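You operate a simulated robot arm through the tools that you are given. There is no shell and no other tool.

You run a simulated robot arm. Do the job below in one go: nothing can be reset, and whatever is moved stays where it is left.

## Task
Couple the blue hose to its inlet and bring part B up to 60 bar.
Fine: couple first, shut the vent, open line B, start pump B and leave it running.
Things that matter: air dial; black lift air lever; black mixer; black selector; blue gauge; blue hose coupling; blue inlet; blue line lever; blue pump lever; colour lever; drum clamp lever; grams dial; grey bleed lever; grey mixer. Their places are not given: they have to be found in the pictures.

The check looks at the end state, three seconds after you hand in, the way a careful person would. Anything else that was tipped, shoved, dropped, spilled or broken makes it a failure.

## Robot
A 7-joint arm with a two-finger gripper, fixed in place. Base frame: the origin is at the foot of the arm, x ahead of it, y to its left, z up. Units: mm, rad, N and s.
With the tool pointing down near the work surface it reaches from about 320 to 760 mm from the base axis. Its first joint turns from -2.897 to 2.897 rad. Payload 1.71 kg.
The TCP is the grasp point between the finger pads, 20 mm short of the fingertips. In the tool frame z runs along the fingers and y along their closing line. The gripper opens to 96 mm. The gripper's body begins 113 mm behind the TCP.
Orientation is told as [roll, pitch, yaw] about the base's x, y, z axes, in that order, counted from this pose: with the fingers straight down and closing along the base's y, the tool's x points along the base's -x, its y along +y and its z along -z.

## Interface
- The arm moves only by the tool play_rows. Its arguments are lists of equal length, an entry for each row: "grip": the closure, from 0 (fully open) to 1 (shut); "xyz": the shift along the base's x, y, z in mm, a list of three; "dr": the turn, a rotation vector about the base's x, y, z in rad, a list of three. In form: {"grip": [grip, ...], "xyz": [[tx, ty, tz], ...], "dr": [[ax, ay, az], ...]}. A call has 1 to 20 rows; each row shifts and turns the commanded pose from where the row before left it. A row lasts 0.2 s, in which the tool goes at most 50 mm and 0.15 rad; a call with a longer step from one row to the next is refused whole, and so is a gripper value outside its range. Where a pose cannot be reached the arm comes as near as it can. A force on the tool above 90 N (or 10 N above the force at the start of the call, whichever is more), or a blocked arm, ends the call early, and 0.2 s more pass. Each finger travels about 153 mm/s and halts on what it meets, pressing with about 33 N; the grip force reading is that of the motor and also rises with nothing between the fingers. The clock runs only during rows and for 0.2 s after the last one: add rows that do not move to give the fingers time. It gives the time, the measured TCP pose, the force on the tool (base axes), the opening and the grip force at its end, in the units of the frame above (readings bear some noise), with the torque about the TCP (base axes, N m) and any sound that the robot's microphone picked up.
- Cameras (640 x 400 px; columns grow to the right, rows downward): "scene" is fixed at [51.4, -501.5, 1558.4]; the picture's right is [0.52, -0.86, 0.00], its down [-0.30, -0.18, -0.94] and it looks along [0.80, 0.48, -0.35] (base axes); focal length 214 px, centre (320, 200). "wrist" rides on the gripper at [66, 14, -145] in the tool frame; the picture's right is [-0.21, 0.98, 0.00], its down [-0.88, -0.19, -0.45] and it looks along [-0.44, -0.09, 0.90] (tool axes); focal length 275 px, centre (320, 200).
- camera(camera): a new picture of that camera. The clock stands still meanwhile.
- slide_trunk(by): slides the trunk up (or, below 0, down) by that many mm; the arm rides with it, the base frame stays. It gives what a move gives, with no picture.
- pixel_to_xyz(camera, pixels): for up to 12 pixels [column, row] of the newest picture of that camera ("zoom" is the newest enlarged one), the place [x, y, z] in the base frame of the surface seen there, good to about 3 mm. The clock stands still meanwhile.
- enlarge(camera, box): a new picture of the part [left, top, right, bottom] of that camera's present view, enlarged. The clock stands still meanwhile.
- finish_job(): hands the job in; it is judged then, once.

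Leave the gripper open and the arm clear of the work at the hand-in unless told otherwise.

The tools are called as a command line: name --argument value ..., lists and objects as JSON in quotes. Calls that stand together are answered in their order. play_rows: Moves the arm, as the interface text tells. Its arguments: {"type":"object","properties":{"grip":{"type":"array","items":{"type":"number"}},"xyz":{"type":"array","items":{"type":"array","items":{"type":"number"}}},"dr":{"type":"array","items":{"type":"array","items":{"type":"number"}}}},"required":["grip","xyz","dr"]} The other tools are called the same way: slide_trunk (by) slides the trunk up or down; camera (camera) takes a picture; pixel_to_xyz (camera, pixels) gives the place of the surface under pixels of a picture; enlarge (camera, box) takes an enlarged picture of a part of a camera's view; finish_job () hands the job in.

At the start:

```text
time_s: 0.0
eef_pos: [385.4, -213.5, 1448.5]
tool_rot: [0.0, 0.0, 0.001]
contact_force: [0.3, 0.2, -0.1]
torque: [0.01, 0.0, -0.01]
opening: 96.1
gripper_force: 0.1
trunk travel left (down, up): [-325.0, 61.0]
```

scene: 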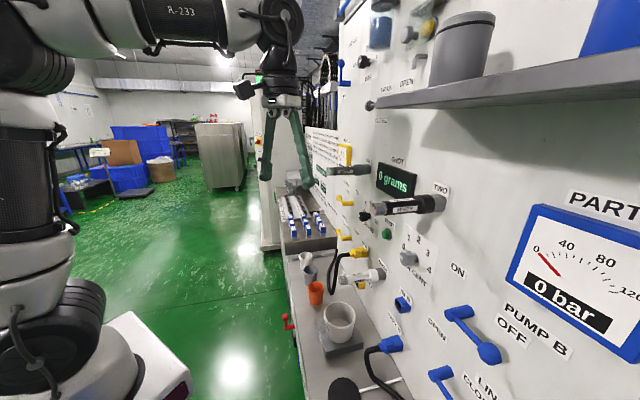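
wrist: 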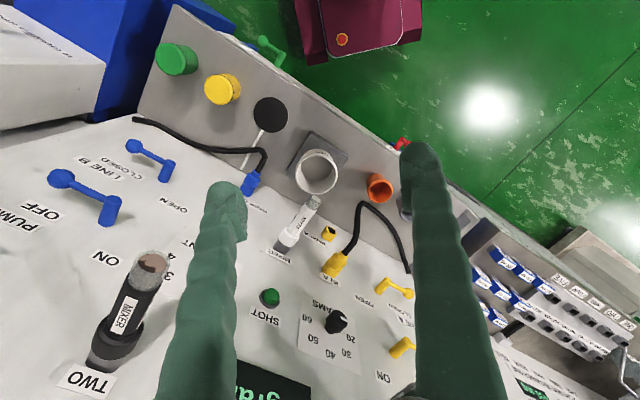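

I see a wall panel with blue levers, a blue gauge and hose parts. I'll start with enlarged views of the scene picture's right half and the lower middle, to find the details.

enlarge --camera "scene" --box '[340, 220, 640, 400]'

enlarge --camera "scene" --box '[320, 0, 520, 125]'

enlarge --camera "scene" --box '[280, 120, 480, 245]'

enlarge --camera "wrist" --box '[0, 100, 340, 312]'

```text
2.13 times, centred on (490, 310) of scene
```

zoom: 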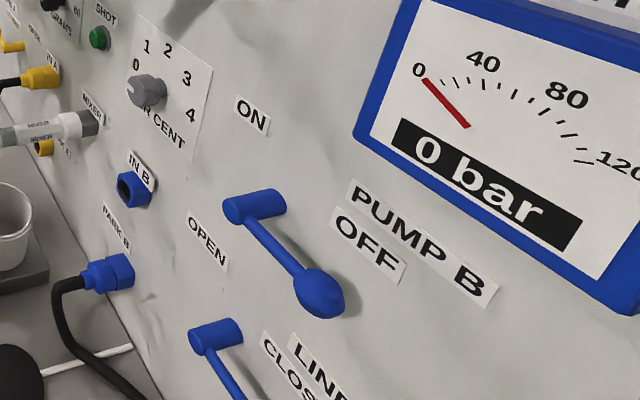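

```text
3.20 times, centred on (420, 62) of scene
```

zoom: 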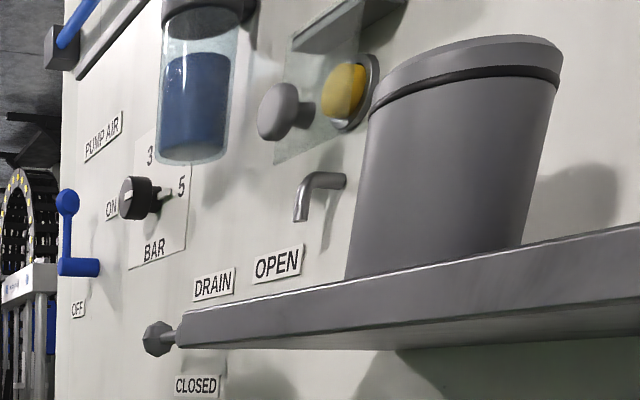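

```text
3.20 times, centred on (380, 182) of scene
```

zoom: 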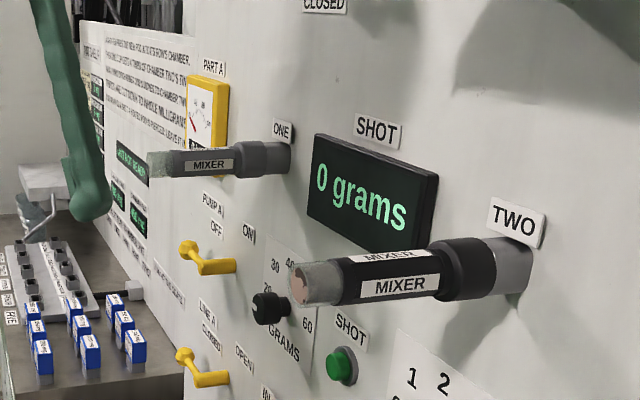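

```text
1.88 times, centred on (170, 206) of wrist
```

zoom: 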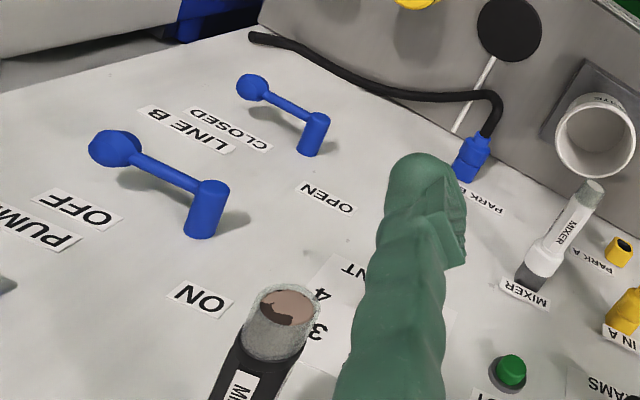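

The blue coupling sits at PARK B (scene about 390,344), with IN B above it at (402,302). The PUMP B lever is near OFF and the LINE B lever is near CLOSED. Next I'll measure places from the scene picture.

camera --camera "scene"

pixel_to_xyz --camera "scene" --pixels '[[402, 304], [385, 345], [397, 342], [370, 352], [455, 314], [489, 353], [437, 375], [470, 250], [430, 300], [330, 380], [480, 80], [368, 105]]'

camera --camera "wrist"

pixel_to_xyz --camera "wrist" --pixels '[[252, 184], [133, 146], [168, 165], [60, 178], [108, 213], [175, 60], [222, 88], [270, 113], [200, 150], [137, 120], [263, 153], [272, 45]]'

```text
taken
```

scene: 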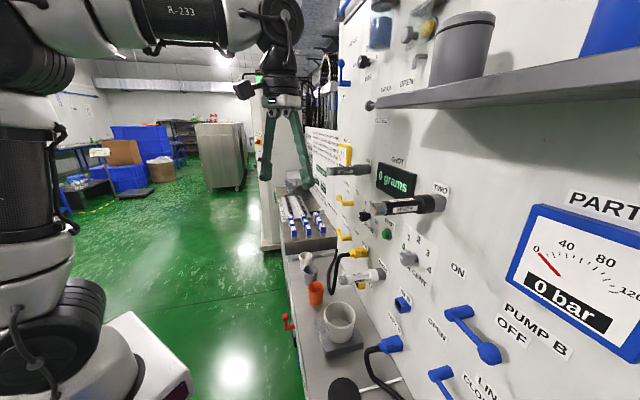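

```text
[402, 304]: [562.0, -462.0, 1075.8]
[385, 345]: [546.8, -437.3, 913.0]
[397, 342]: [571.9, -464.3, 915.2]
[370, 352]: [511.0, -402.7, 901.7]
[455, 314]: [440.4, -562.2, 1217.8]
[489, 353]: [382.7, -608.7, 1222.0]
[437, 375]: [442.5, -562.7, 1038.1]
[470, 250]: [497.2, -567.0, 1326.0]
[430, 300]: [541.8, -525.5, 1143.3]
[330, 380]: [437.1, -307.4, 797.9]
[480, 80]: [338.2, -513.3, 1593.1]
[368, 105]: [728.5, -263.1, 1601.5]
```

```text
taken
```

wrist: 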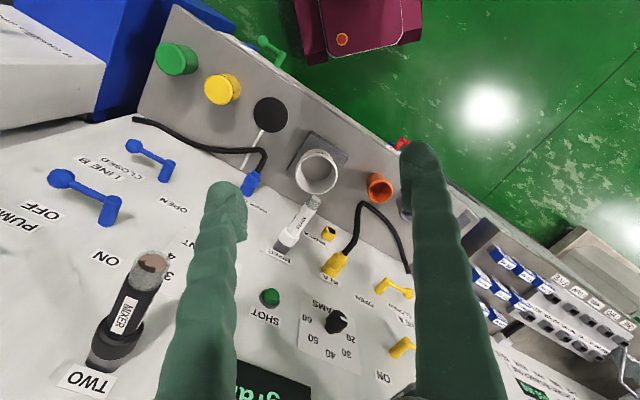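

```text
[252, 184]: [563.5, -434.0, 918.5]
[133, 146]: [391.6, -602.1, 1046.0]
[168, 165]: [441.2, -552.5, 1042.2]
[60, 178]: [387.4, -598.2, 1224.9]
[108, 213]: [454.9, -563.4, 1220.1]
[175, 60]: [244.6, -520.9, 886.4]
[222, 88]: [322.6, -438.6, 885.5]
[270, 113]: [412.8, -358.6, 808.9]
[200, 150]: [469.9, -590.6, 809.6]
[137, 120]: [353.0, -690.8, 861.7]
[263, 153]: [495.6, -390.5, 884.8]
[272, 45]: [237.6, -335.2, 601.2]
```

The panel is a vertical plane running roughly along (0.7, 0.7), and its front faces (-0.7, 0.7). I still have to find the grey bleed lever and read the labels, so I'll zoom into other regions.

enlarge --camera "scene" --box '[560, 140, 640, 190]'

enlarge --camera "scene" --box '[300, 230, 460, 330]'

enlarge --camera "scene" --box '[270, 300, 450, 400]'

enlarge --camera "wrist" --box '[120, 0, 320, 125]'

enlarge --camera "scene" --box '[270, 120, 360, 176]'

```text
8.00 times, centred on (600, 165) of scene
```

zoom: 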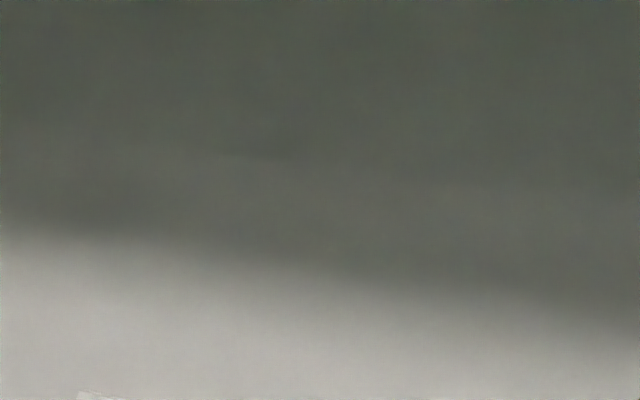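

```text
4.00 times, centred on (380, 280) of scene
```

zoom: 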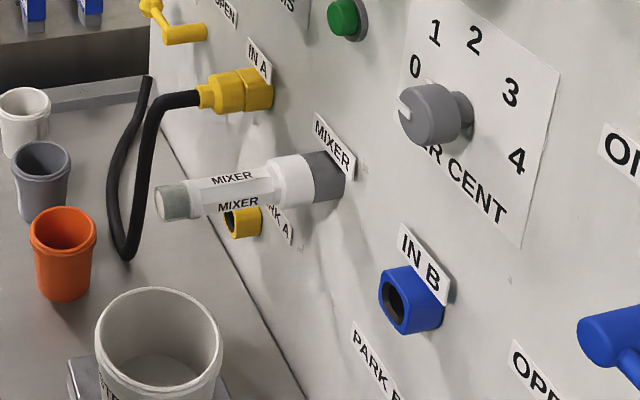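

```text
3.56 times, centred on (360, 350) of scene
```

zoom: 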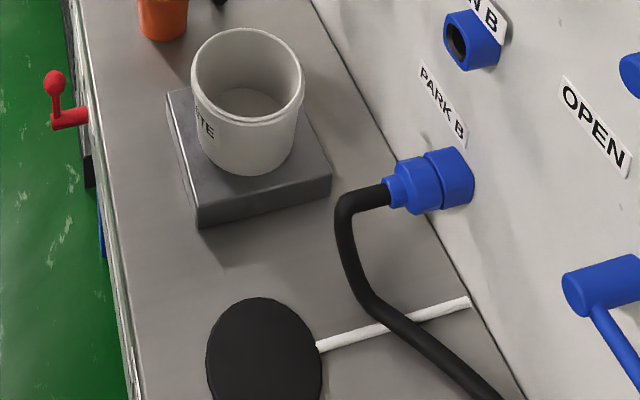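

```text
3.20 times, centred on (220, 62) of wrist
```

zoom: 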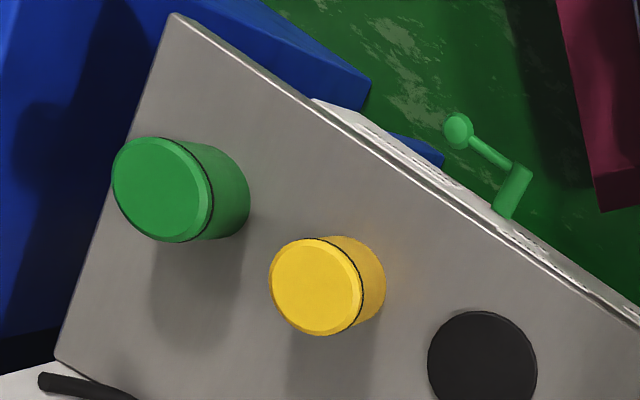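

```text
7.11 times, centred on (315, 148) of scene
```

zoom: 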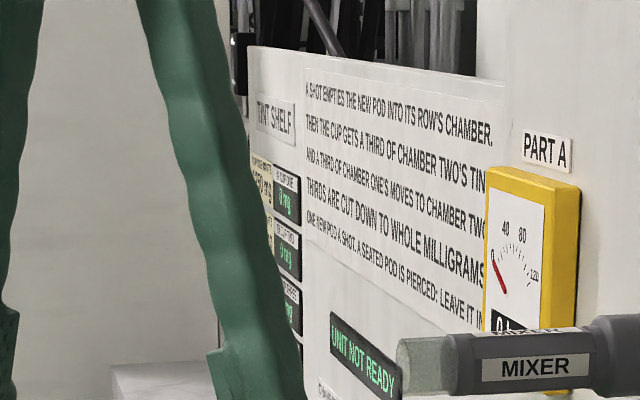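

Nothing grey that looks like a bleed lever is in view yet. I'll yaw the tool to face the panel and pitch it up part of the way, so the wrist camera can look along the panel.

play_rows --grip '[0, 0, 0, 0, 0, 0, 0, 0, 0, 0, 0, 0]' --xyz '[[0, 0, 0], [0, 0, 0], [0, 0, 0], [0, 0, 0], [0, 0, 0], [0, 0, 0], [0, 0, 0], [0, 0, 0], [0, 0, 0], [0, 0, 0], [0, 0, 0], [0, 0, 0]]' --dr '[[0, 0, -0.13], [0, 0, -0.13], [0, 0, -0.13], [0, 0, -0.13], [0, 0, -0.13], [0, 0, -0.13], [-0.1, -0.1, 0], [-0.1, -0.1, 0], [-0.1, -0.1, 0], [-0.1, -0.1, 0], [0, 0, 0], [0, 0, 0]]'

camera --camera "wrist"

camera --camera "scene"

```text
time_s: 2.6
eef_pos: [361.5, -213.5, 1452.2]
tool_rot: [-0.003, -0.582, -0.778]
contact_force: [0.0, 0.3, 0.8]
torque: [0.03, -0.01, 0.01]
opening: 96.2
gripper_force: 0.0
trunk travel left (down, up): [-325.0, 61.0]
```

```text
taken
```

wrist: 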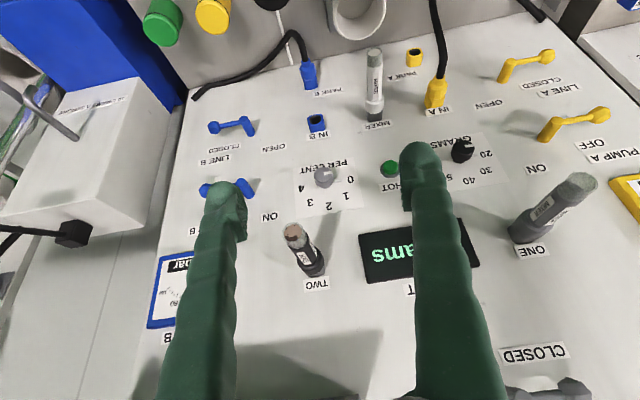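

```text
taken
```

scene: 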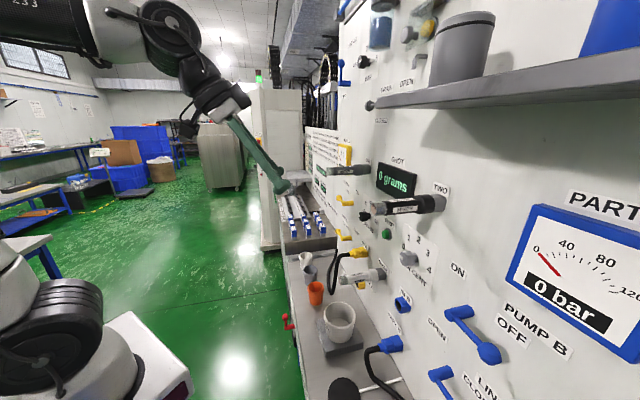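

The panel's right edge ends just past the PART B gauge. The vent must be higher up or elsewhere, so I'll pitch further to look at the top of the panel.

play_rows --grip '[0, 0, 0, 0, 0, 0, 0, 0]' --xyz '[[0, 0, 0], [0, 0, 0], [0, 0, 0], [0, 0, 0], [0, 0, 0], [0, 0, 0], [0, 0, 0], [0, 0, 0]]' --dr '[[-0.1, -0.1, 0], [-0.1, -0.1, 0], [-0.1, -0.1, 0], [-0.1, -0.1, 0], [-0.1, -0.1, 0], [-0.1, -0.1, 0], [0, 0, 0], [0, 0, 0]]'

camera --camera "wrist"

camera --camera "scene"

```text
time_s: 3.5
eef_pos: [353.0, -196.8, 1445.3]
tool_rot: [0.14, -1.037, -0.81]
contact_force: [-0.9, -0.4, -0.6]
torque: [0.0, -0.04, 0.0]
opening: 95.8
gripper_force: 0.0
trunk travel left (down, up): [-325.0, 61.0]
stopped in row 4: the arm was blocked; the commanded pose is now the measured one
```

```text
taken
```

wrist: 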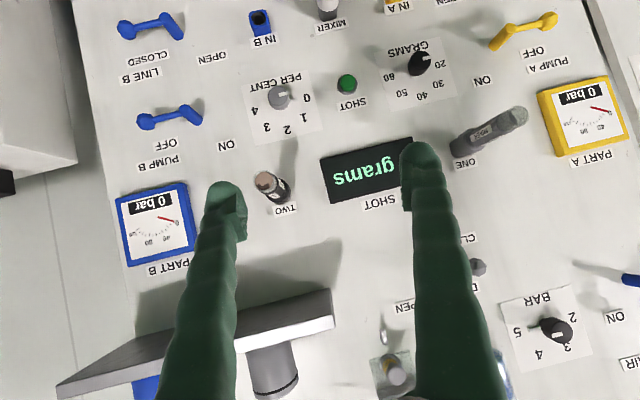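

```text
taken
```

scene: 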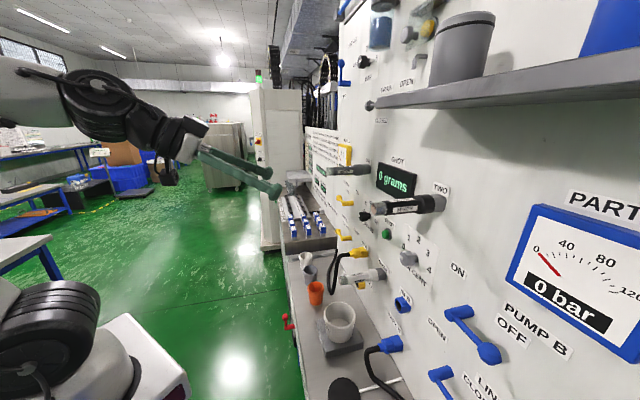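

The arm stopped at its own limit, being too close in. From this view I'll zoom on the DRAIN area (about 430,290) and the BAR dial and PUMP AIR area (about 570,320).

enlarge --camera "wrist" --box '[440, 210, 640, 400]'

enlarge --camera "scene" --box '[330, 40, 450, 125]'

enlarge --camera "wrist" --box '[80, 0, 340, 160]'

enlarge --camera "wrist" --box '[300, 200, 500, 400]'

```text
2.11 times, centred on (540, 305) of wrist
```

zoom: 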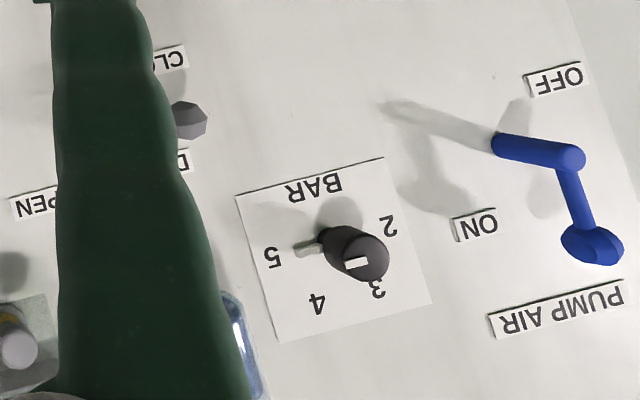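

```text
4.71 times, centred on (390, 82) of scene
```

zoom: 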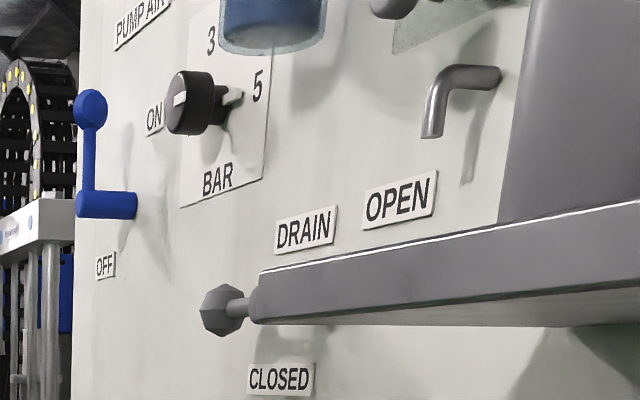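

```text
2.46 times, centred on (210, 80) of wrist
```

zoom: 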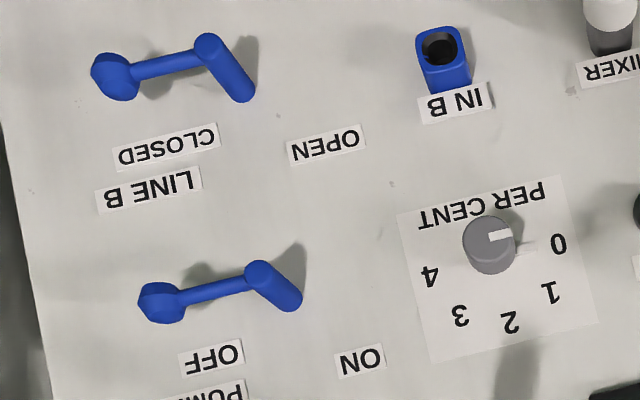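

```text
2.00 times, centred on (400, 300) of wrist
```

zoom: 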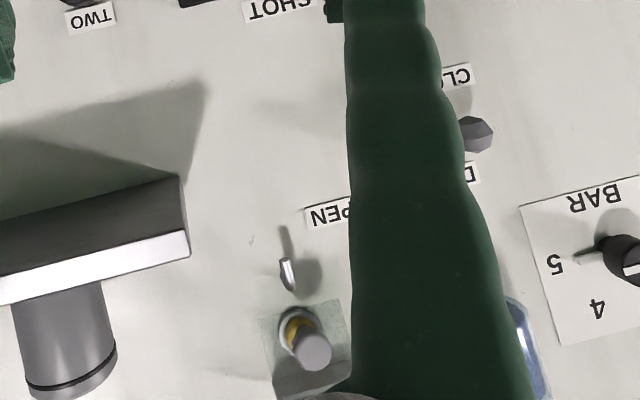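

PUMP AIR is up at ON and the BAR dial reads 3. The grey lever under "DRAIN" has its knob between OPEN and CLOSED labels. Next I'll measure panel points from the wrist picture to fit the plane and locate these parts.

camera --camera "wrist"

pixel_to_xyz --camera "wrist" --pixels '[[220, 100], [105, 110], [230, 220], [340, 250], [540, 250], [478, 267], [395, 370], [330, 292], [330, 330], [60, 385], [550, 330], [625, 280]]'

pixel_to_xyz --camera "scene" --pixels '[[370, 105], [381, 104], [375, 103], [407, 82], [401, 120], [363, 62], [345, 62], [347, 82], [384, 110], [640, 70], [500, 95], [470, 190]]'

```text
taken
```

wrist: 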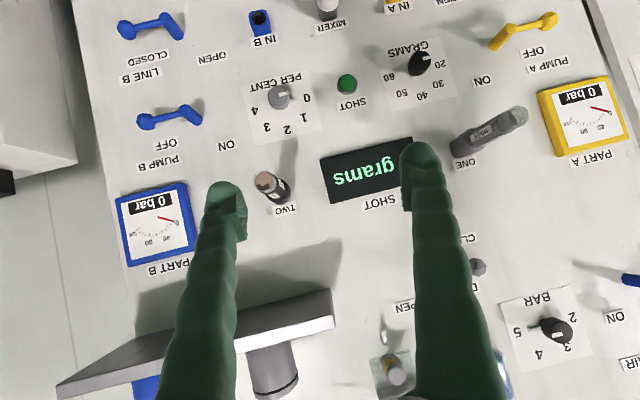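

```text
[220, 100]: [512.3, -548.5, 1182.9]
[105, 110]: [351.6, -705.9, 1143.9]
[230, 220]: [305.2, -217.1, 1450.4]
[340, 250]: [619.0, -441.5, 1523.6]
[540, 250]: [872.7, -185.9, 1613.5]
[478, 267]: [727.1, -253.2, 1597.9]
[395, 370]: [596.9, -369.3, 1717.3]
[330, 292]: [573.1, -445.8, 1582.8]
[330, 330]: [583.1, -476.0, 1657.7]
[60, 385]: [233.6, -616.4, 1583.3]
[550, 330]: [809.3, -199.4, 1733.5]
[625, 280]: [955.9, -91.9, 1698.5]
```

```text
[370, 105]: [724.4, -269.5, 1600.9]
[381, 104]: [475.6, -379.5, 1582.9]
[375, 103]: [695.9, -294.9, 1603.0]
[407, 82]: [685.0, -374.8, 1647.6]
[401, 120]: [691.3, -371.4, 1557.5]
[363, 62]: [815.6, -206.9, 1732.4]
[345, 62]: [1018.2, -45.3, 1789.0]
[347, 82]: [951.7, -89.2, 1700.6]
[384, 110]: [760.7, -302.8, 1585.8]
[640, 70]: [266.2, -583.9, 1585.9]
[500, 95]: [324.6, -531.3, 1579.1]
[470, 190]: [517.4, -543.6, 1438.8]
```

The panel fits the plane x − y = 1060. The DRAIN lever's knob points left of its pivot, at z≈1600. Other levers have not turned up yet (lift air, bleed, colour and so on), so I'll un-pitch a bit and turn right to view the machine beside the panel.

play_rows --grip '[0, 0, 0, 0, 0, 0, 0, 0, 0, 0]' --xyz '[[0, 0, 0], [0, 0, 0], [0, 0, 0], [0, 0, 0], [0, 0, 0], [0, 0, 0], [0, 0, 0], [0, 0, 0], [0, 0, 0], [0, 0, 0]]' --dr '[[0.1, 0.1, 0], [0.1, 0.1, 0], [0, 0, -0.14], [0, 0, -0.14], [0, 0, -0.14], [0, 0, -0.14], [0, 0, -0.14], [0, 0, -0.14], [0, 0, 0], [0, 0, 0]]'

camera --camera "wrist"

```text
time_s: 4.9
eef_pos: [381.7, -151.2, 1417.1]
tool_rot: [0.068, -0.688, -1.129]
contact_force: [-1.1, -1.0, -0.2]
torque: [0.0, -0.04, 0.07]
opening: 96.0
gripper_force: 0.0
trunk travel left (down, up): [-325.0, 61.0]
stopped in row 6: the arm was blocked; the commanded pose is now the measured one
```

```text
taken
```

wrist: 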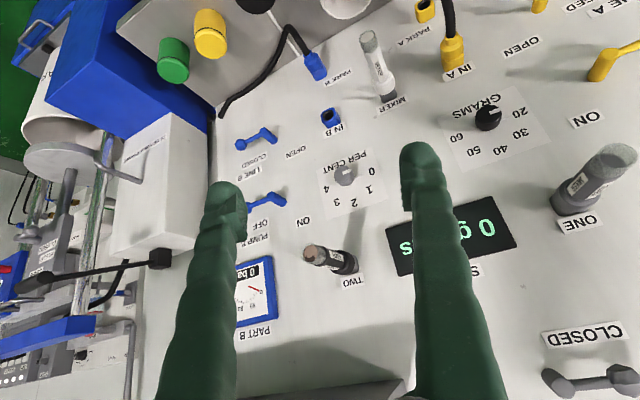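

The turn was blocked again at a joint limit, but the machine to the right is now visible at image left. I'll zoom there and on the DRAIN lever at bottom right.

enlarge --camera "wrist" --box '[0, 60, 220, 400]'

enlarge --camera "wrist" --box '[480, 300, 640, 400]'

camera --camera "scene"

```text
1.18 times, centred on (110, 230) of wrist
```

zoom: 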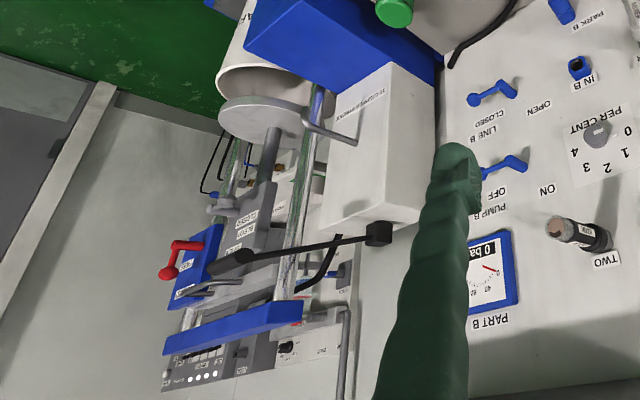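

```text
4.00 times, centred on (560, 350) of wrist
```

zoom: 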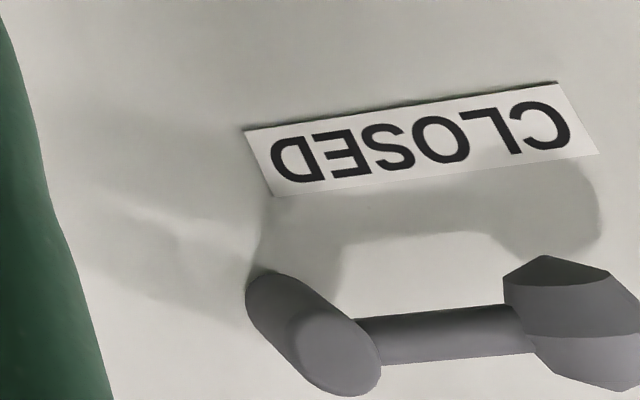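

```text
taken
```

scene: 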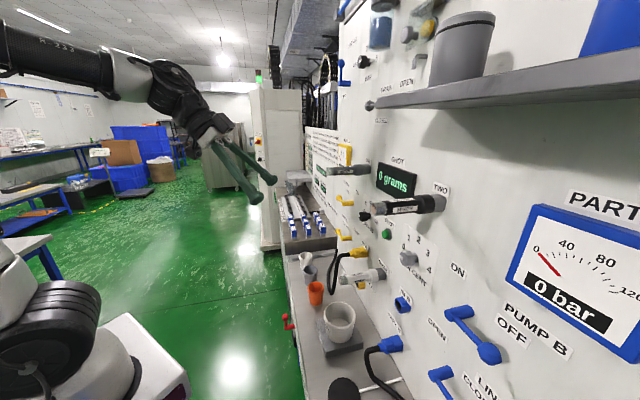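

On the machine to the right I can make out a grey lever and labels like "CLOSED" and "BLEED" (wrist about 30-45, 235-260). I'll zoom in tightly and locate it.

enlarge --camera "wrist" --box '[0, 200, 110, 310]'

camera --camera "wrist"

pixel_to_xyz --camera "wrist" --pixels '[[26, 234], [40, 228], [50, 250], [30, 255], [60, 160], [160, 258], [35, 284], [10, 270], [70, 240], [150, 200], [50, 330], [20, 375]]'

```text
3.64 times, centred on (55, 255) of wrist
```

zoom: 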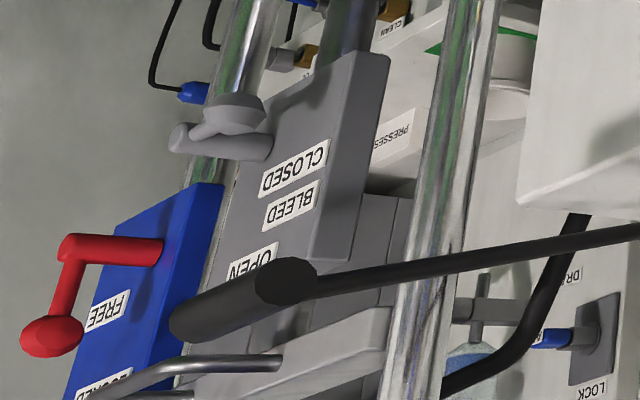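

```text
taken
```

wrist: 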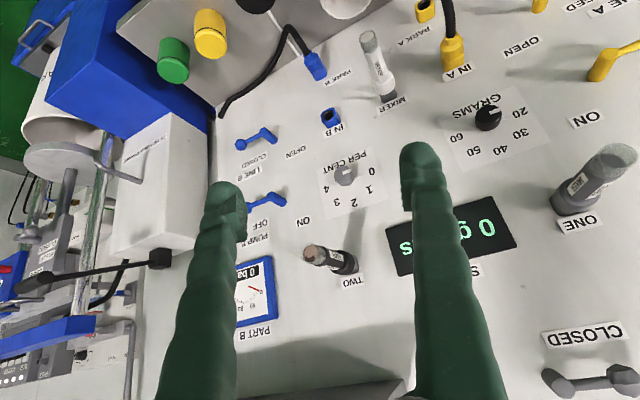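

```text
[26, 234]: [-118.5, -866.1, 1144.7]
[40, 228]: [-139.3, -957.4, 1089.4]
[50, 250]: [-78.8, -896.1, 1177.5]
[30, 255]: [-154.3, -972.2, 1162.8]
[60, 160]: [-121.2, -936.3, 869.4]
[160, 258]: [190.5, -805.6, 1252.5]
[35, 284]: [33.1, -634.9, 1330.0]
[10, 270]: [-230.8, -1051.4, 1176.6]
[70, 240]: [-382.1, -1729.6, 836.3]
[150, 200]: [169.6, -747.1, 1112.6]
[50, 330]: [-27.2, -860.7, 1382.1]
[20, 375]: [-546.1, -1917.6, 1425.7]
```

The BLEED lever is on the ram press at about (-118, -866, 1145), with CLOSED and OPEN labels. I'll swing the arm round to azimuth about -80° at a moderate radius, keeping clear of the long black lever at (33, -635, 1330), and look at the press square on.

play_rows --grip '[0, 0, 0, 0, 0, 0, 0, 0, 0, 0, 0, 0, 0, 0]' --xyz '[[0, 0, 0], [0, 0, 0], [-15, -44, 0], [-15, -44, 0], [-15, -44, 0], [-28, -26.8, 0], [-28, -26.8, 0], [-28, -26.8, 0], [-28, -26.8, 0], [-36.8, -13.2, 0], [-36.8, -13.2, 0], [-36.8, -13.2, 0], [-36.8, -13.2, 0], [0, 0, 0]]' --dr '[[0.11, 0.05, 0], [0.11, 0.05, 0], [0, 0, 0], [0, 0, -0.02], [0, 0, -0.02], [0, 0, -0.04], [0, 0, -0.04], [0, 0, -0.05], [0, 0, -0.05], [0, 0, -0.05], [0, 0, -0.05], [0, 0, -0.05], [0, 0, -0.05], [0, 0, 0]]'

camera --camera "wrist"

camera --camera "scene"

```text
time_s: 7.9
eef_pos: [75.0, -442.1, 1434.6]
tool_rot: [0.097, -0.481, -1.571]
contact_force: [-0.7, 1.2, 0.1]
torque: [0.0, 0.01, -0.05]
opening: 96.0
gripper_force: 0.0
trunk travel left (down, up): [-325.0, 61.0]
```

```text
taken
```

wrist: 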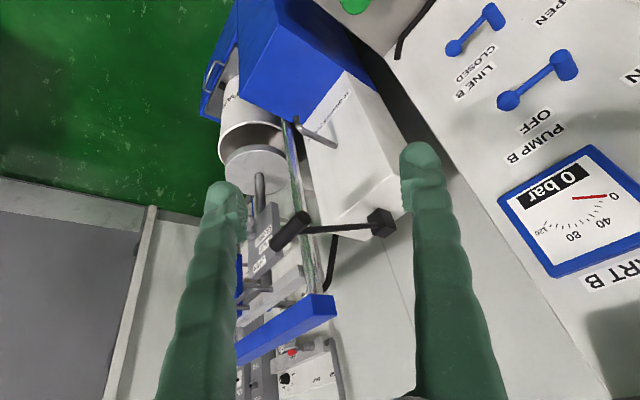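

```text
taken
```

scene: 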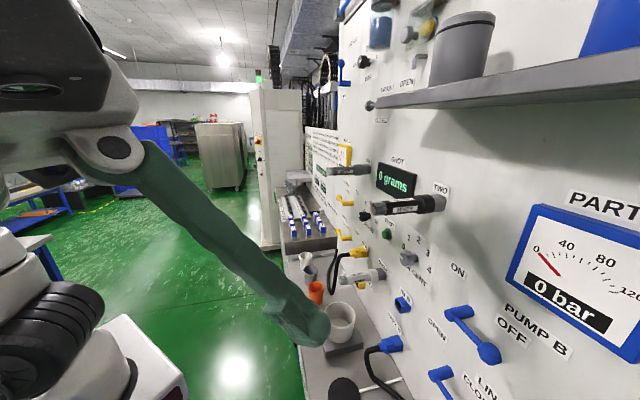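

The press is partly hidden behind the left finger, so I'll zoom on it to see the structure before moving on.

enlarge --camera "wrist" --box '[200, 60, 420, 380]'

enlarge --camera "wrist" --box '[225, 170, 345, 260]'

enlarge --camera "wrist" --box '[225, 290, 345, 400]'

```text
1.25 times, centred on (310, 220) of wrist
```

zoom: 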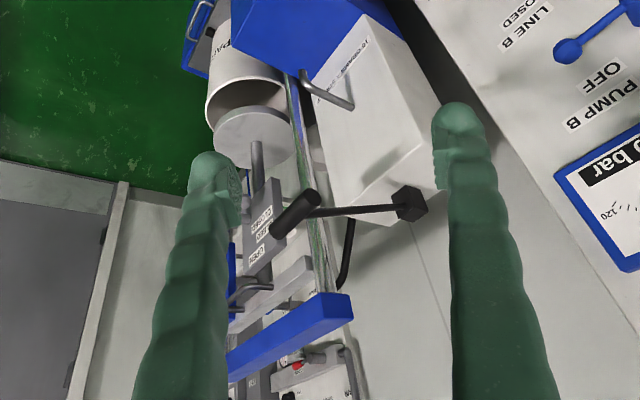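

```text
4.44 times, centred on (285, 215) of wrist
```

zoom: 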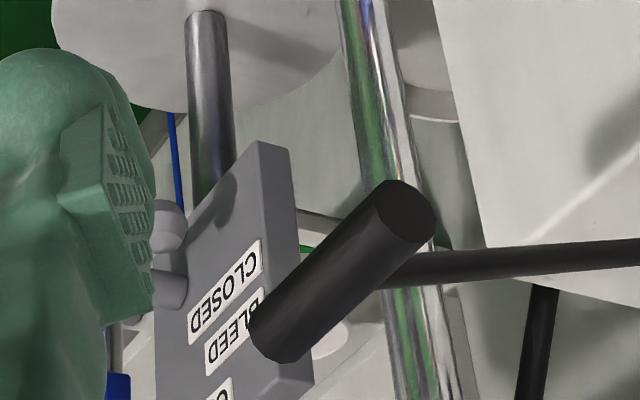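

```text
3.64 times, centred on (285, 345) of wrist
```

zoom: 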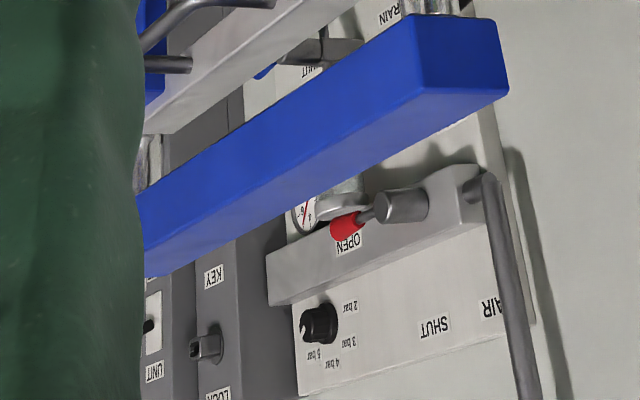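

I'll continue round to about (-110, -450, 1330), which stays clear of the black lever, to get a squarer view of the bleed block.

play_rows --grip '[0, 0, 0, 0, 0, 0, 0]' --xyz '[[-37, -1.6, -21], [-37, -1.6, -21], [-37, -1.6, -21], [-37, -1.6, -21], [-37, -1.6, -21], [0, 0, 0], [0, 0, 0]]' --dr '[[0, 0, -0.02], [0, 0, -0.02], [0, 0, -0.02], [0, 0, -0.02], [0, 0, -0.02], [0, 0, 0], [0, 0, 0]]'

camera --camera "wrist"

```text
time_s: 9.5
eef_pos: [-123.2, -453.5, 1326.8]
tool_rot: [0.109, -0.479, -1.676]
contact_force: [0.4, -0.1, 0.1]
torque: [0.03, 0.05, -0.02]
opening: 95.6
gripper_force: 0.1
trunk travel left (down, up): [-325.0, 61.0]
```

```text
taken
```

wrist: 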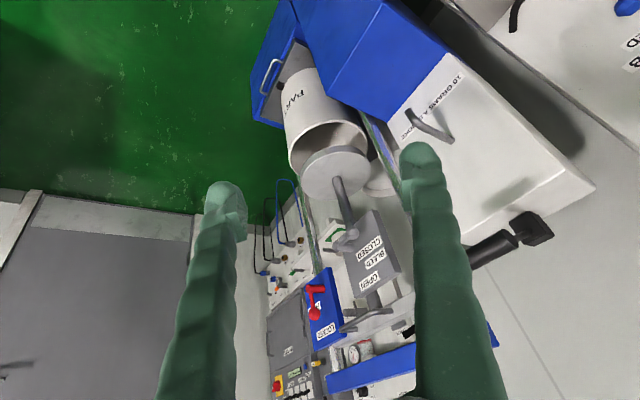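

enlarge --camera "wrist" --box '[260, 180, 420, 290]'

enlarge --camera "wrist" --box '[260, 270, 420, 400]'

enlarge --camera "wrist" --box '[380, 50, 500, 150]'

pixel_to_xyz --camera "wrist" --pixels '[[345, 245], [340, 235], [352, 235], [372, 250], [395, 275], [370, 282], [355, 258], [342, 195], [335, 170], [315, 290], [305, 220], [393, 200]]'

```text
3.64 times, centred on (340, 235) of wrist
```

zoom: 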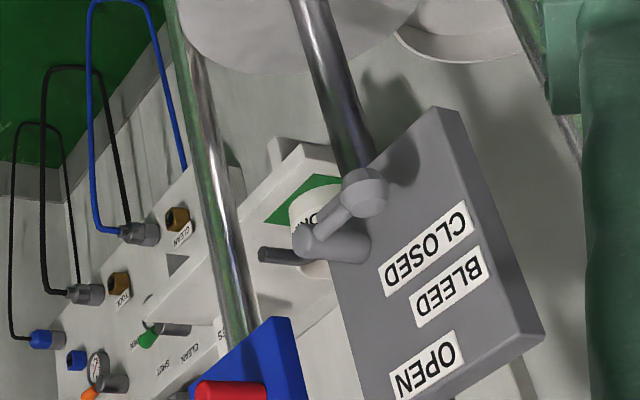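

```text
3.08 times, centred on (340, 335) of wrist
```

zoom: 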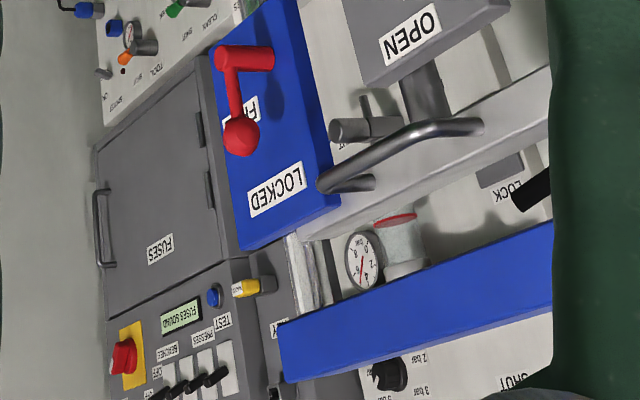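

```text
4.00 times, centred on (440, 100) of wrist
```

zoom: 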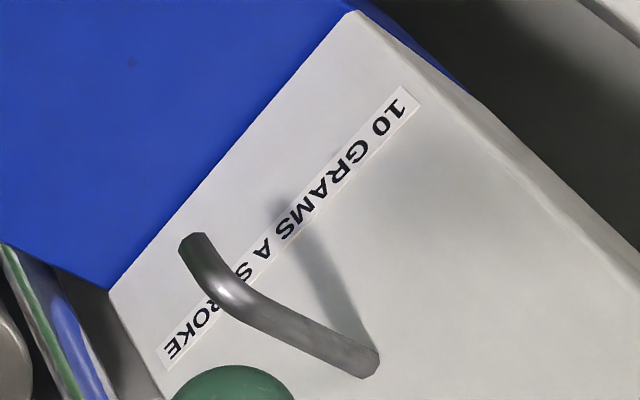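

```text
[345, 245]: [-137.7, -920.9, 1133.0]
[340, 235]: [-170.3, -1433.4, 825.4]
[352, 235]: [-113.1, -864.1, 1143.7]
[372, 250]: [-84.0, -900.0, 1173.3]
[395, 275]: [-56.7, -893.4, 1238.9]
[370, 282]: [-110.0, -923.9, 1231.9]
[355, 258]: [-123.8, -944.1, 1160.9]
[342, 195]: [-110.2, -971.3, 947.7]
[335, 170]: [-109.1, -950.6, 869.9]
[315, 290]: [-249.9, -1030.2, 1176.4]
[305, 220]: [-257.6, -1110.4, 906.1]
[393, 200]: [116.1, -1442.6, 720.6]
```

The labels on the bleed block, bottom to top, are CLOSED, BLEED and OPEN. The lever arm comes off a pivot at the lower right corner. I'll zoom tighter to judge its angle and measure exact points.

enlarge --camera "wrist" --box '[320, 205, 410, 305]'

pixel_to_xyz --camera "zoom" --pixels '[[320, 200], [260, 150], [240, 100], [200, 130], [300, 130], [340, 300], [360, 170], [380, 230], [250, 140], [280, 110], [230, 160], [310, 250]]'

```text
4.00 times, centred on (365, 255) of wrist
```

zoom: 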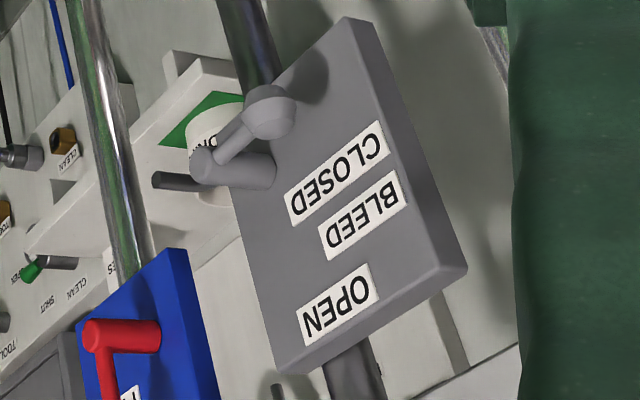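

```text
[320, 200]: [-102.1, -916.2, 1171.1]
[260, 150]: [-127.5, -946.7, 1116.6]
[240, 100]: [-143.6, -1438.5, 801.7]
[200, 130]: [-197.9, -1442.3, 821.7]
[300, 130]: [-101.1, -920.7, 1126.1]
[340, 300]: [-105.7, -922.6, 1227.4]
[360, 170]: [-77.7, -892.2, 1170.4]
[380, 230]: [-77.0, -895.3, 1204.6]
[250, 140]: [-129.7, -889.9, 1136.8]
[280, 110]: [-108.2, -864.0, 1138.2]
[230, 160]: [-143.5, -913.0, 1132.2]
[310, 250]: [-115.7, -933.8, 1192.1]
```

The bleed lever arm lies horizontal, with its pivot at u≈-748 and its knob at u≈-687, z≈1130. The knob is right below the CLOSED label, so it may already be closed. Before deciding, I'll read the other labels around the press.

enlarge --camera "wrist" --box '[255, 175, 345, 275]'

enlarge --camera "wrist" --box '[255, 255, 345, 400]'

enlarge --camera "wrist" --box '[320, 270, 500, 400]'

enlarge --camera "wrist" --box '[250, 0, 450, 180]'

```text
4.00 times, centred on (300, 225) of wrist
```

zoom: 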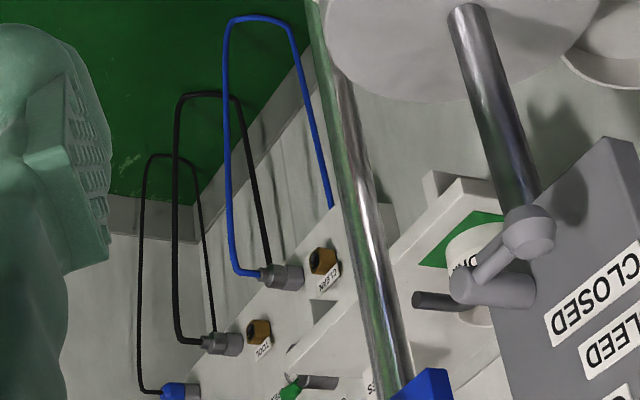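

```text
2.76 times, centred on (300, 328) of wrist
```

zoom: 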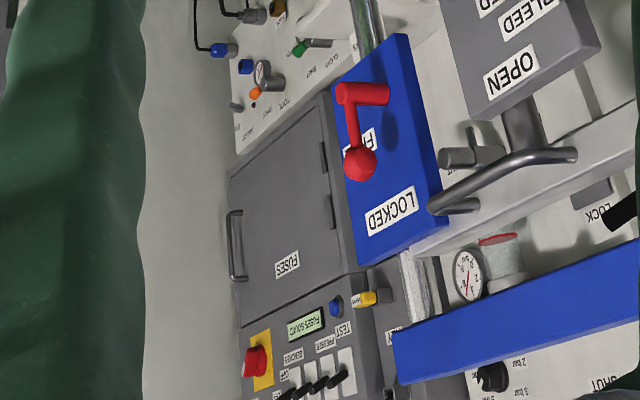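

```text
3.08 times, centred on (410, 335) of wrist
```

zoom: 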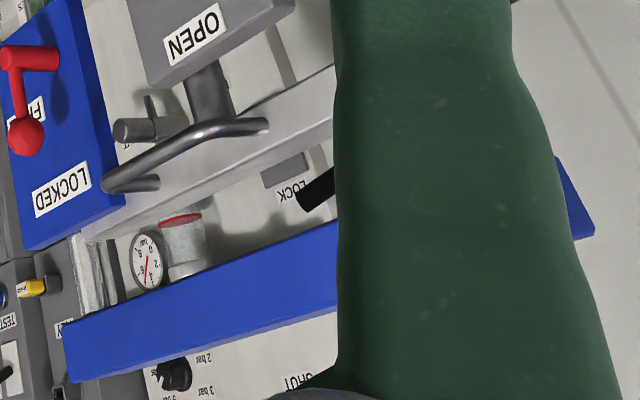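

```text
2.22 times, centred on (350, 90) of wrist
```

zoom: 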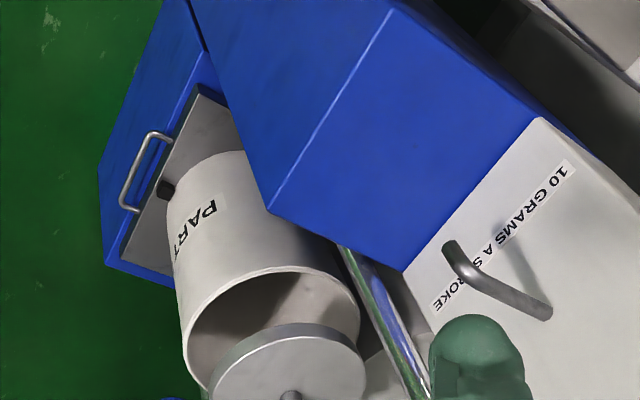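

Nothing else here is labelled as a vent. Next I'll check the DRAIN lever and the upper panel, swinging back round and correcting the small roll on the way.

play_rows --grip '[0, 0, 0, 0, 0, 0, 0, 0, 0, 0, 0, 0, 0, 0, 0, 0, 0, 0]' --xyz '[[39.6, -1.4, 14.6], [39.6, -1.4, 14.6], [39.6, -1.4, 14.6], [39.6, -1.4, 14.6], [39.6, -1.4, 14.6], [45, 12, 0], [45, 12, 0], [45, 12, 0], [45, 12, 0], [45, 12, 0], [25, 33.3, 8.3], [25, 33.3, 8.3], [25, 33.3, 8.3], [25, 33.3, 8.3], [25, 33.3, 8.3], [25, 33.3, 8.3], [0, 0, 0], [0, 0, 0]]' --dr '[[0.01, 0.096, -0.05], [0, 0, 0.06], [0, 0, 0.06], [0, 0, 0.06], [0, 0, 0.06], [0, 0, 0.06], [0, 0, 0.06], [0, 0, 0.06], [0, 0, 0.06], [0, 0, 0.06], [0, 0, 0.06], [0, 0, 0.06], [0, 0, 0.06], [0, 0, 0.06], [0, 0, 0.06], [0, 0, 0.05], [0, 0, 0], [0, 0, 0]]'

```text
time_s: 13.3
eef_pos: [464.8, -195.5, 1450.2]
tool_rot: [-0.012, -0.48, -0.781]
contact_force: [1.0, 0.1, 0.1]
torque: [-0.04, 0.04, 0.01]
opening: 96.2
gripper_force: 0.1
trunk travel left (down, up): [-325.0, 61.0]
```

The arm followed well. Now I'll move up and outward to face the upper panel near the DRAIN lever, pitching to about 65°.

play_rows --grip '[0, 0, 0, 0, 0, 0, 0]' --xyz '[[19, 13, 22], [19, 13, 22], [19, 13, 22], [19, 13, 22], [19, 13, 22], [0, 0, 0], [0, 0, 0]]' --dr '[[-0.092, -0.092, 0], [-0.092, -0.092, 0], [-0.092, -0.092, 0], [-0.092, -0.092, 0], [-0.092, -0.092, 0], [0, 0, 0], [0, 0, 0]]'

camera --camera "wrist"

```text
time_s: 14.9
eef_pos: [561.9, -132.5, 1560.2]
tool_rot: [-0.019, -1.131, -0.773]
contact_force: [0.0, 0.5, 0.0]
torque: [-0.01, -0.01, -0.01]
opening: 96.0
gripper_force: 0.1
trunk travel left (down, up): [-325.0, 61.0]
```

```text
taken
```

wrist: 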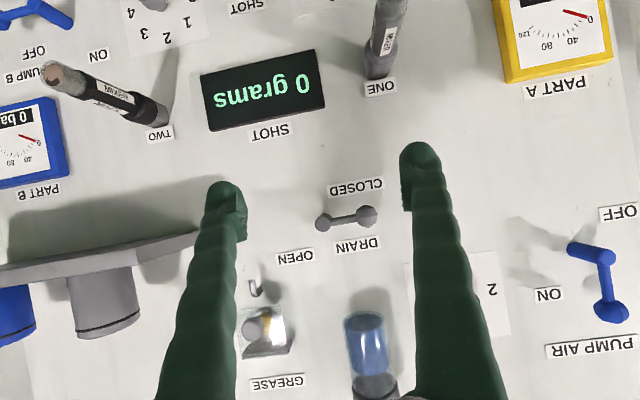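

This square view shows the DRAIN knob to the left with CLOSED right under it. OPEN sits up and right of the pivot, so DRAIN is shut, and PUMP AIR is up at ON. Next I'll check the levers on the bench front edge, locating the red one (scene 289,322) and the other bench items.

camera --camera "scene"

pixel_to_xyz --camera "scene" --pixels '[[285, 318], [291, 328], [296, 345], [300, 300], [308, 392], [320, 350], [315, 295], [290, 220], [300, 240], [265, 120], [331, 172], [345, 385]]'

pixel_to_xyz --camera "wrist" --pixels '[[322, 225], [367, 215], [355, 187], [296, 256], [605, 255], [610, 310], [550, 295], [618, 213], [265, 330], [370, 345], [75, 290], [120, 95]]'

enlarge --camera "scene" --box '[260, 290, 340, 345]'

```text
taken
```

scene: 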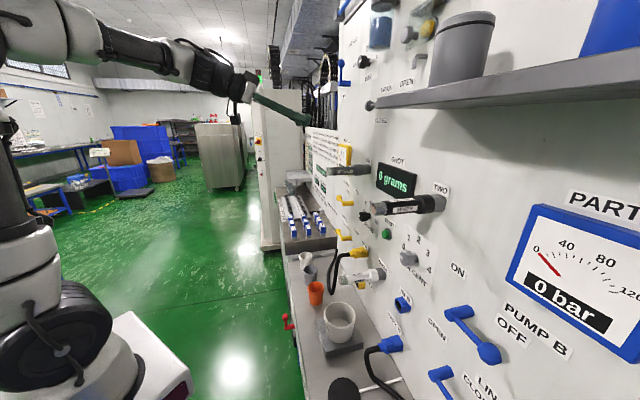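

```text
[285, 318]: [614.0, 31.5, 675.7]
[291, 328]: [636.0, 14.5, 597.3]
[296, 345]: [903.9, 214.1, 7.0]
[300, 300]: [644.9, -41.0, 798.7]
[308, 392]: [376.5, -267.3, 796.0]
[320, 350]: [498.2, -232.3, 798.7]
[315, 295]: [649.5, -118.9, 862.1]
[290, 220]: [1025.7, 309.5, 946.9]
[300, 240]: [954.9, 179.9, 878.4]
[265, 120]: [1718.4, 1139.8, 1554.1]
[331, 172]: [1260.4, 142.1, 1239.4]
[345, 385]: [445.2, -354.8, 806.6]
```

```text
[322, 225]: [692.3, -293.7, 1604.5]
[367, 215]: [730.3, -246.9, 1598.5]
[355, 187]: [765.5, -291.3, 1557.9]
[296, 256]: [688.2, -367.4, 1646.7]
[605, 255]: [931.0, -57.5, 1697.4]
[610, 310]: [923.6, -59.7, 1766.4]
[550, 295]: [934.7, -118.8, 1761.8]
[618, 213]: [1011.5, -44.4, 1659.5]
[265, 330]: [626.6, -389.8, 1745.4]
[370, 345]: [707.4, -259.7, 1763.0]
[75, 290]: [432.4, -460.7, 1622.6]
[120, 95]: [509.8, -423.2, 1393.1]
```

```text
7.27 times, centred on (300, 318) of scene
```

zoom: 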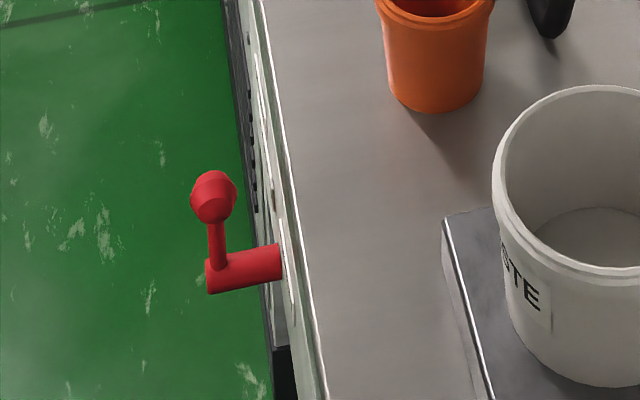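

DRAIN is shut: its pivot is at u=282 and its knob at u=342, next to CLOSED. The red lever is on the bench front face. I'll pull back from the panel, un-pitch, and lower the trunk to look at the bench front labels.

play_rows --grip '[0, 0, 0, 0, 0, 0, 0]' --xyz '[[-24, 6, -22], [-24, 6, -22], [-24, 6, -22], [-24, 6, -22], [-24, 6, -22], [0, 0, 0], [0, 0, 0]]' --dr '[[0.075, 0.075, 0], [0.075, 0.075, 0], [0.075, 0.075, 0], [0.075, 0.075, 0], [0.075, 0.075, 0], [0, 0, 0], [0, 0, 0]]'

slide_trunk --by -325

camera --camera "wrist"

camera --camera "scene"

```text
time_s: 16.5
eef_pos: [440.3, -102.5, 1450.9]
tool_rot: [-0.011, -0.598, -0.778]
contact_force: [-0.3, -0.2, -0.5]
torque: [0.0, -0.04, 0.03]
opening: 95.9
gripper_force: 0.1
trunk travel left (down, up): [-325.0, 61.0]
```

```text
time_s: 19.8
eef_pos: [439.7, -102.2, 1126.5]
tool_rot: [-0.014, -0.599, -0.78]
contact_force: [0.0, 0.0, -0.3]
torque: [0.0, 0.0, 0.01]
opening: 96.0
gripper_force: 0.2
trunk travel left (down, up): [0.0, 386.0]
```

```text
taken
```

wrist: 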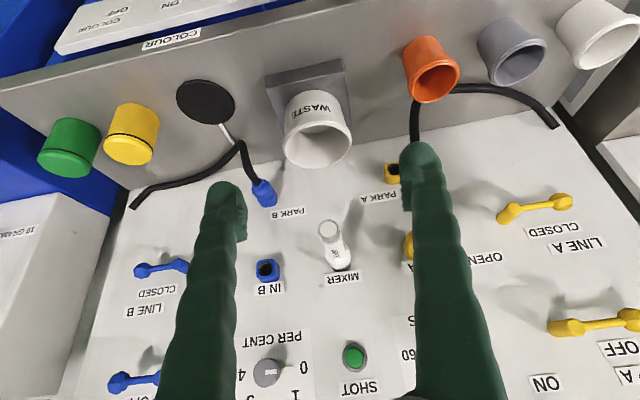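

```text
taken
```

scene: 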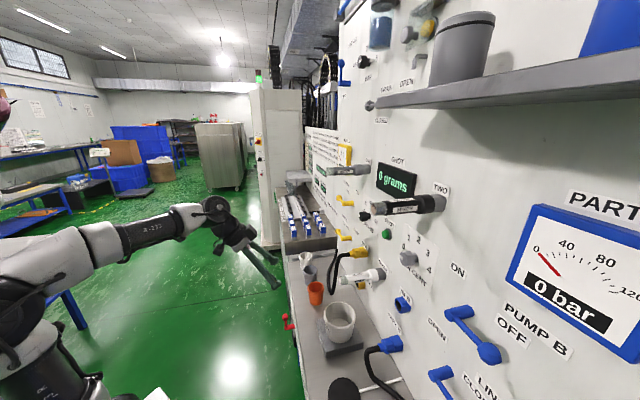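

The bench front has a COLOUR section. I'll lower the tool to z≈830, in front of the bench at d≈370, to view its front face.

play_rows --grip '[0, 0, 0, 0, 0, 0, 0, 0]' --xyz '[[-10, 10, -48], [-10, 10, -48], [-5, 5, -49], [0, 0, -50], [0, 0, -50], [0, 0, -50], [0, 0, 0], [0, 0, 0]]' --dr '[[0, 0, 0], [0, 0, 0], [0, 0, 0], [0, 0, 0], [0, 0, 0], [0, 0, 0], [0, 0, 0], [0, 0, 0]]'

camera --camera "wrist"

```text
time_s: 21.6
eef_pos: [413.2, -77.9, 830.4]
tool_rot: [-0.014, -0.599, -0.78]
contact_force: [0.0, 0.3, 0.3]
torque: [0.0, -0.01, 0.0]
opening: 95.9
gripper_force: 0.1
trunk travel left (down, up): [0.0, 386.0]
```

```text
taken
```

wrist: 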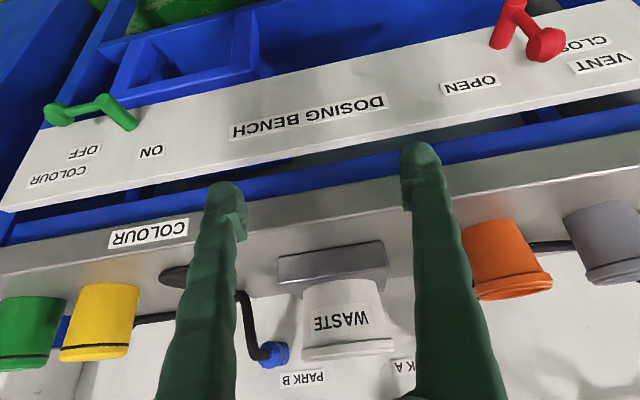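

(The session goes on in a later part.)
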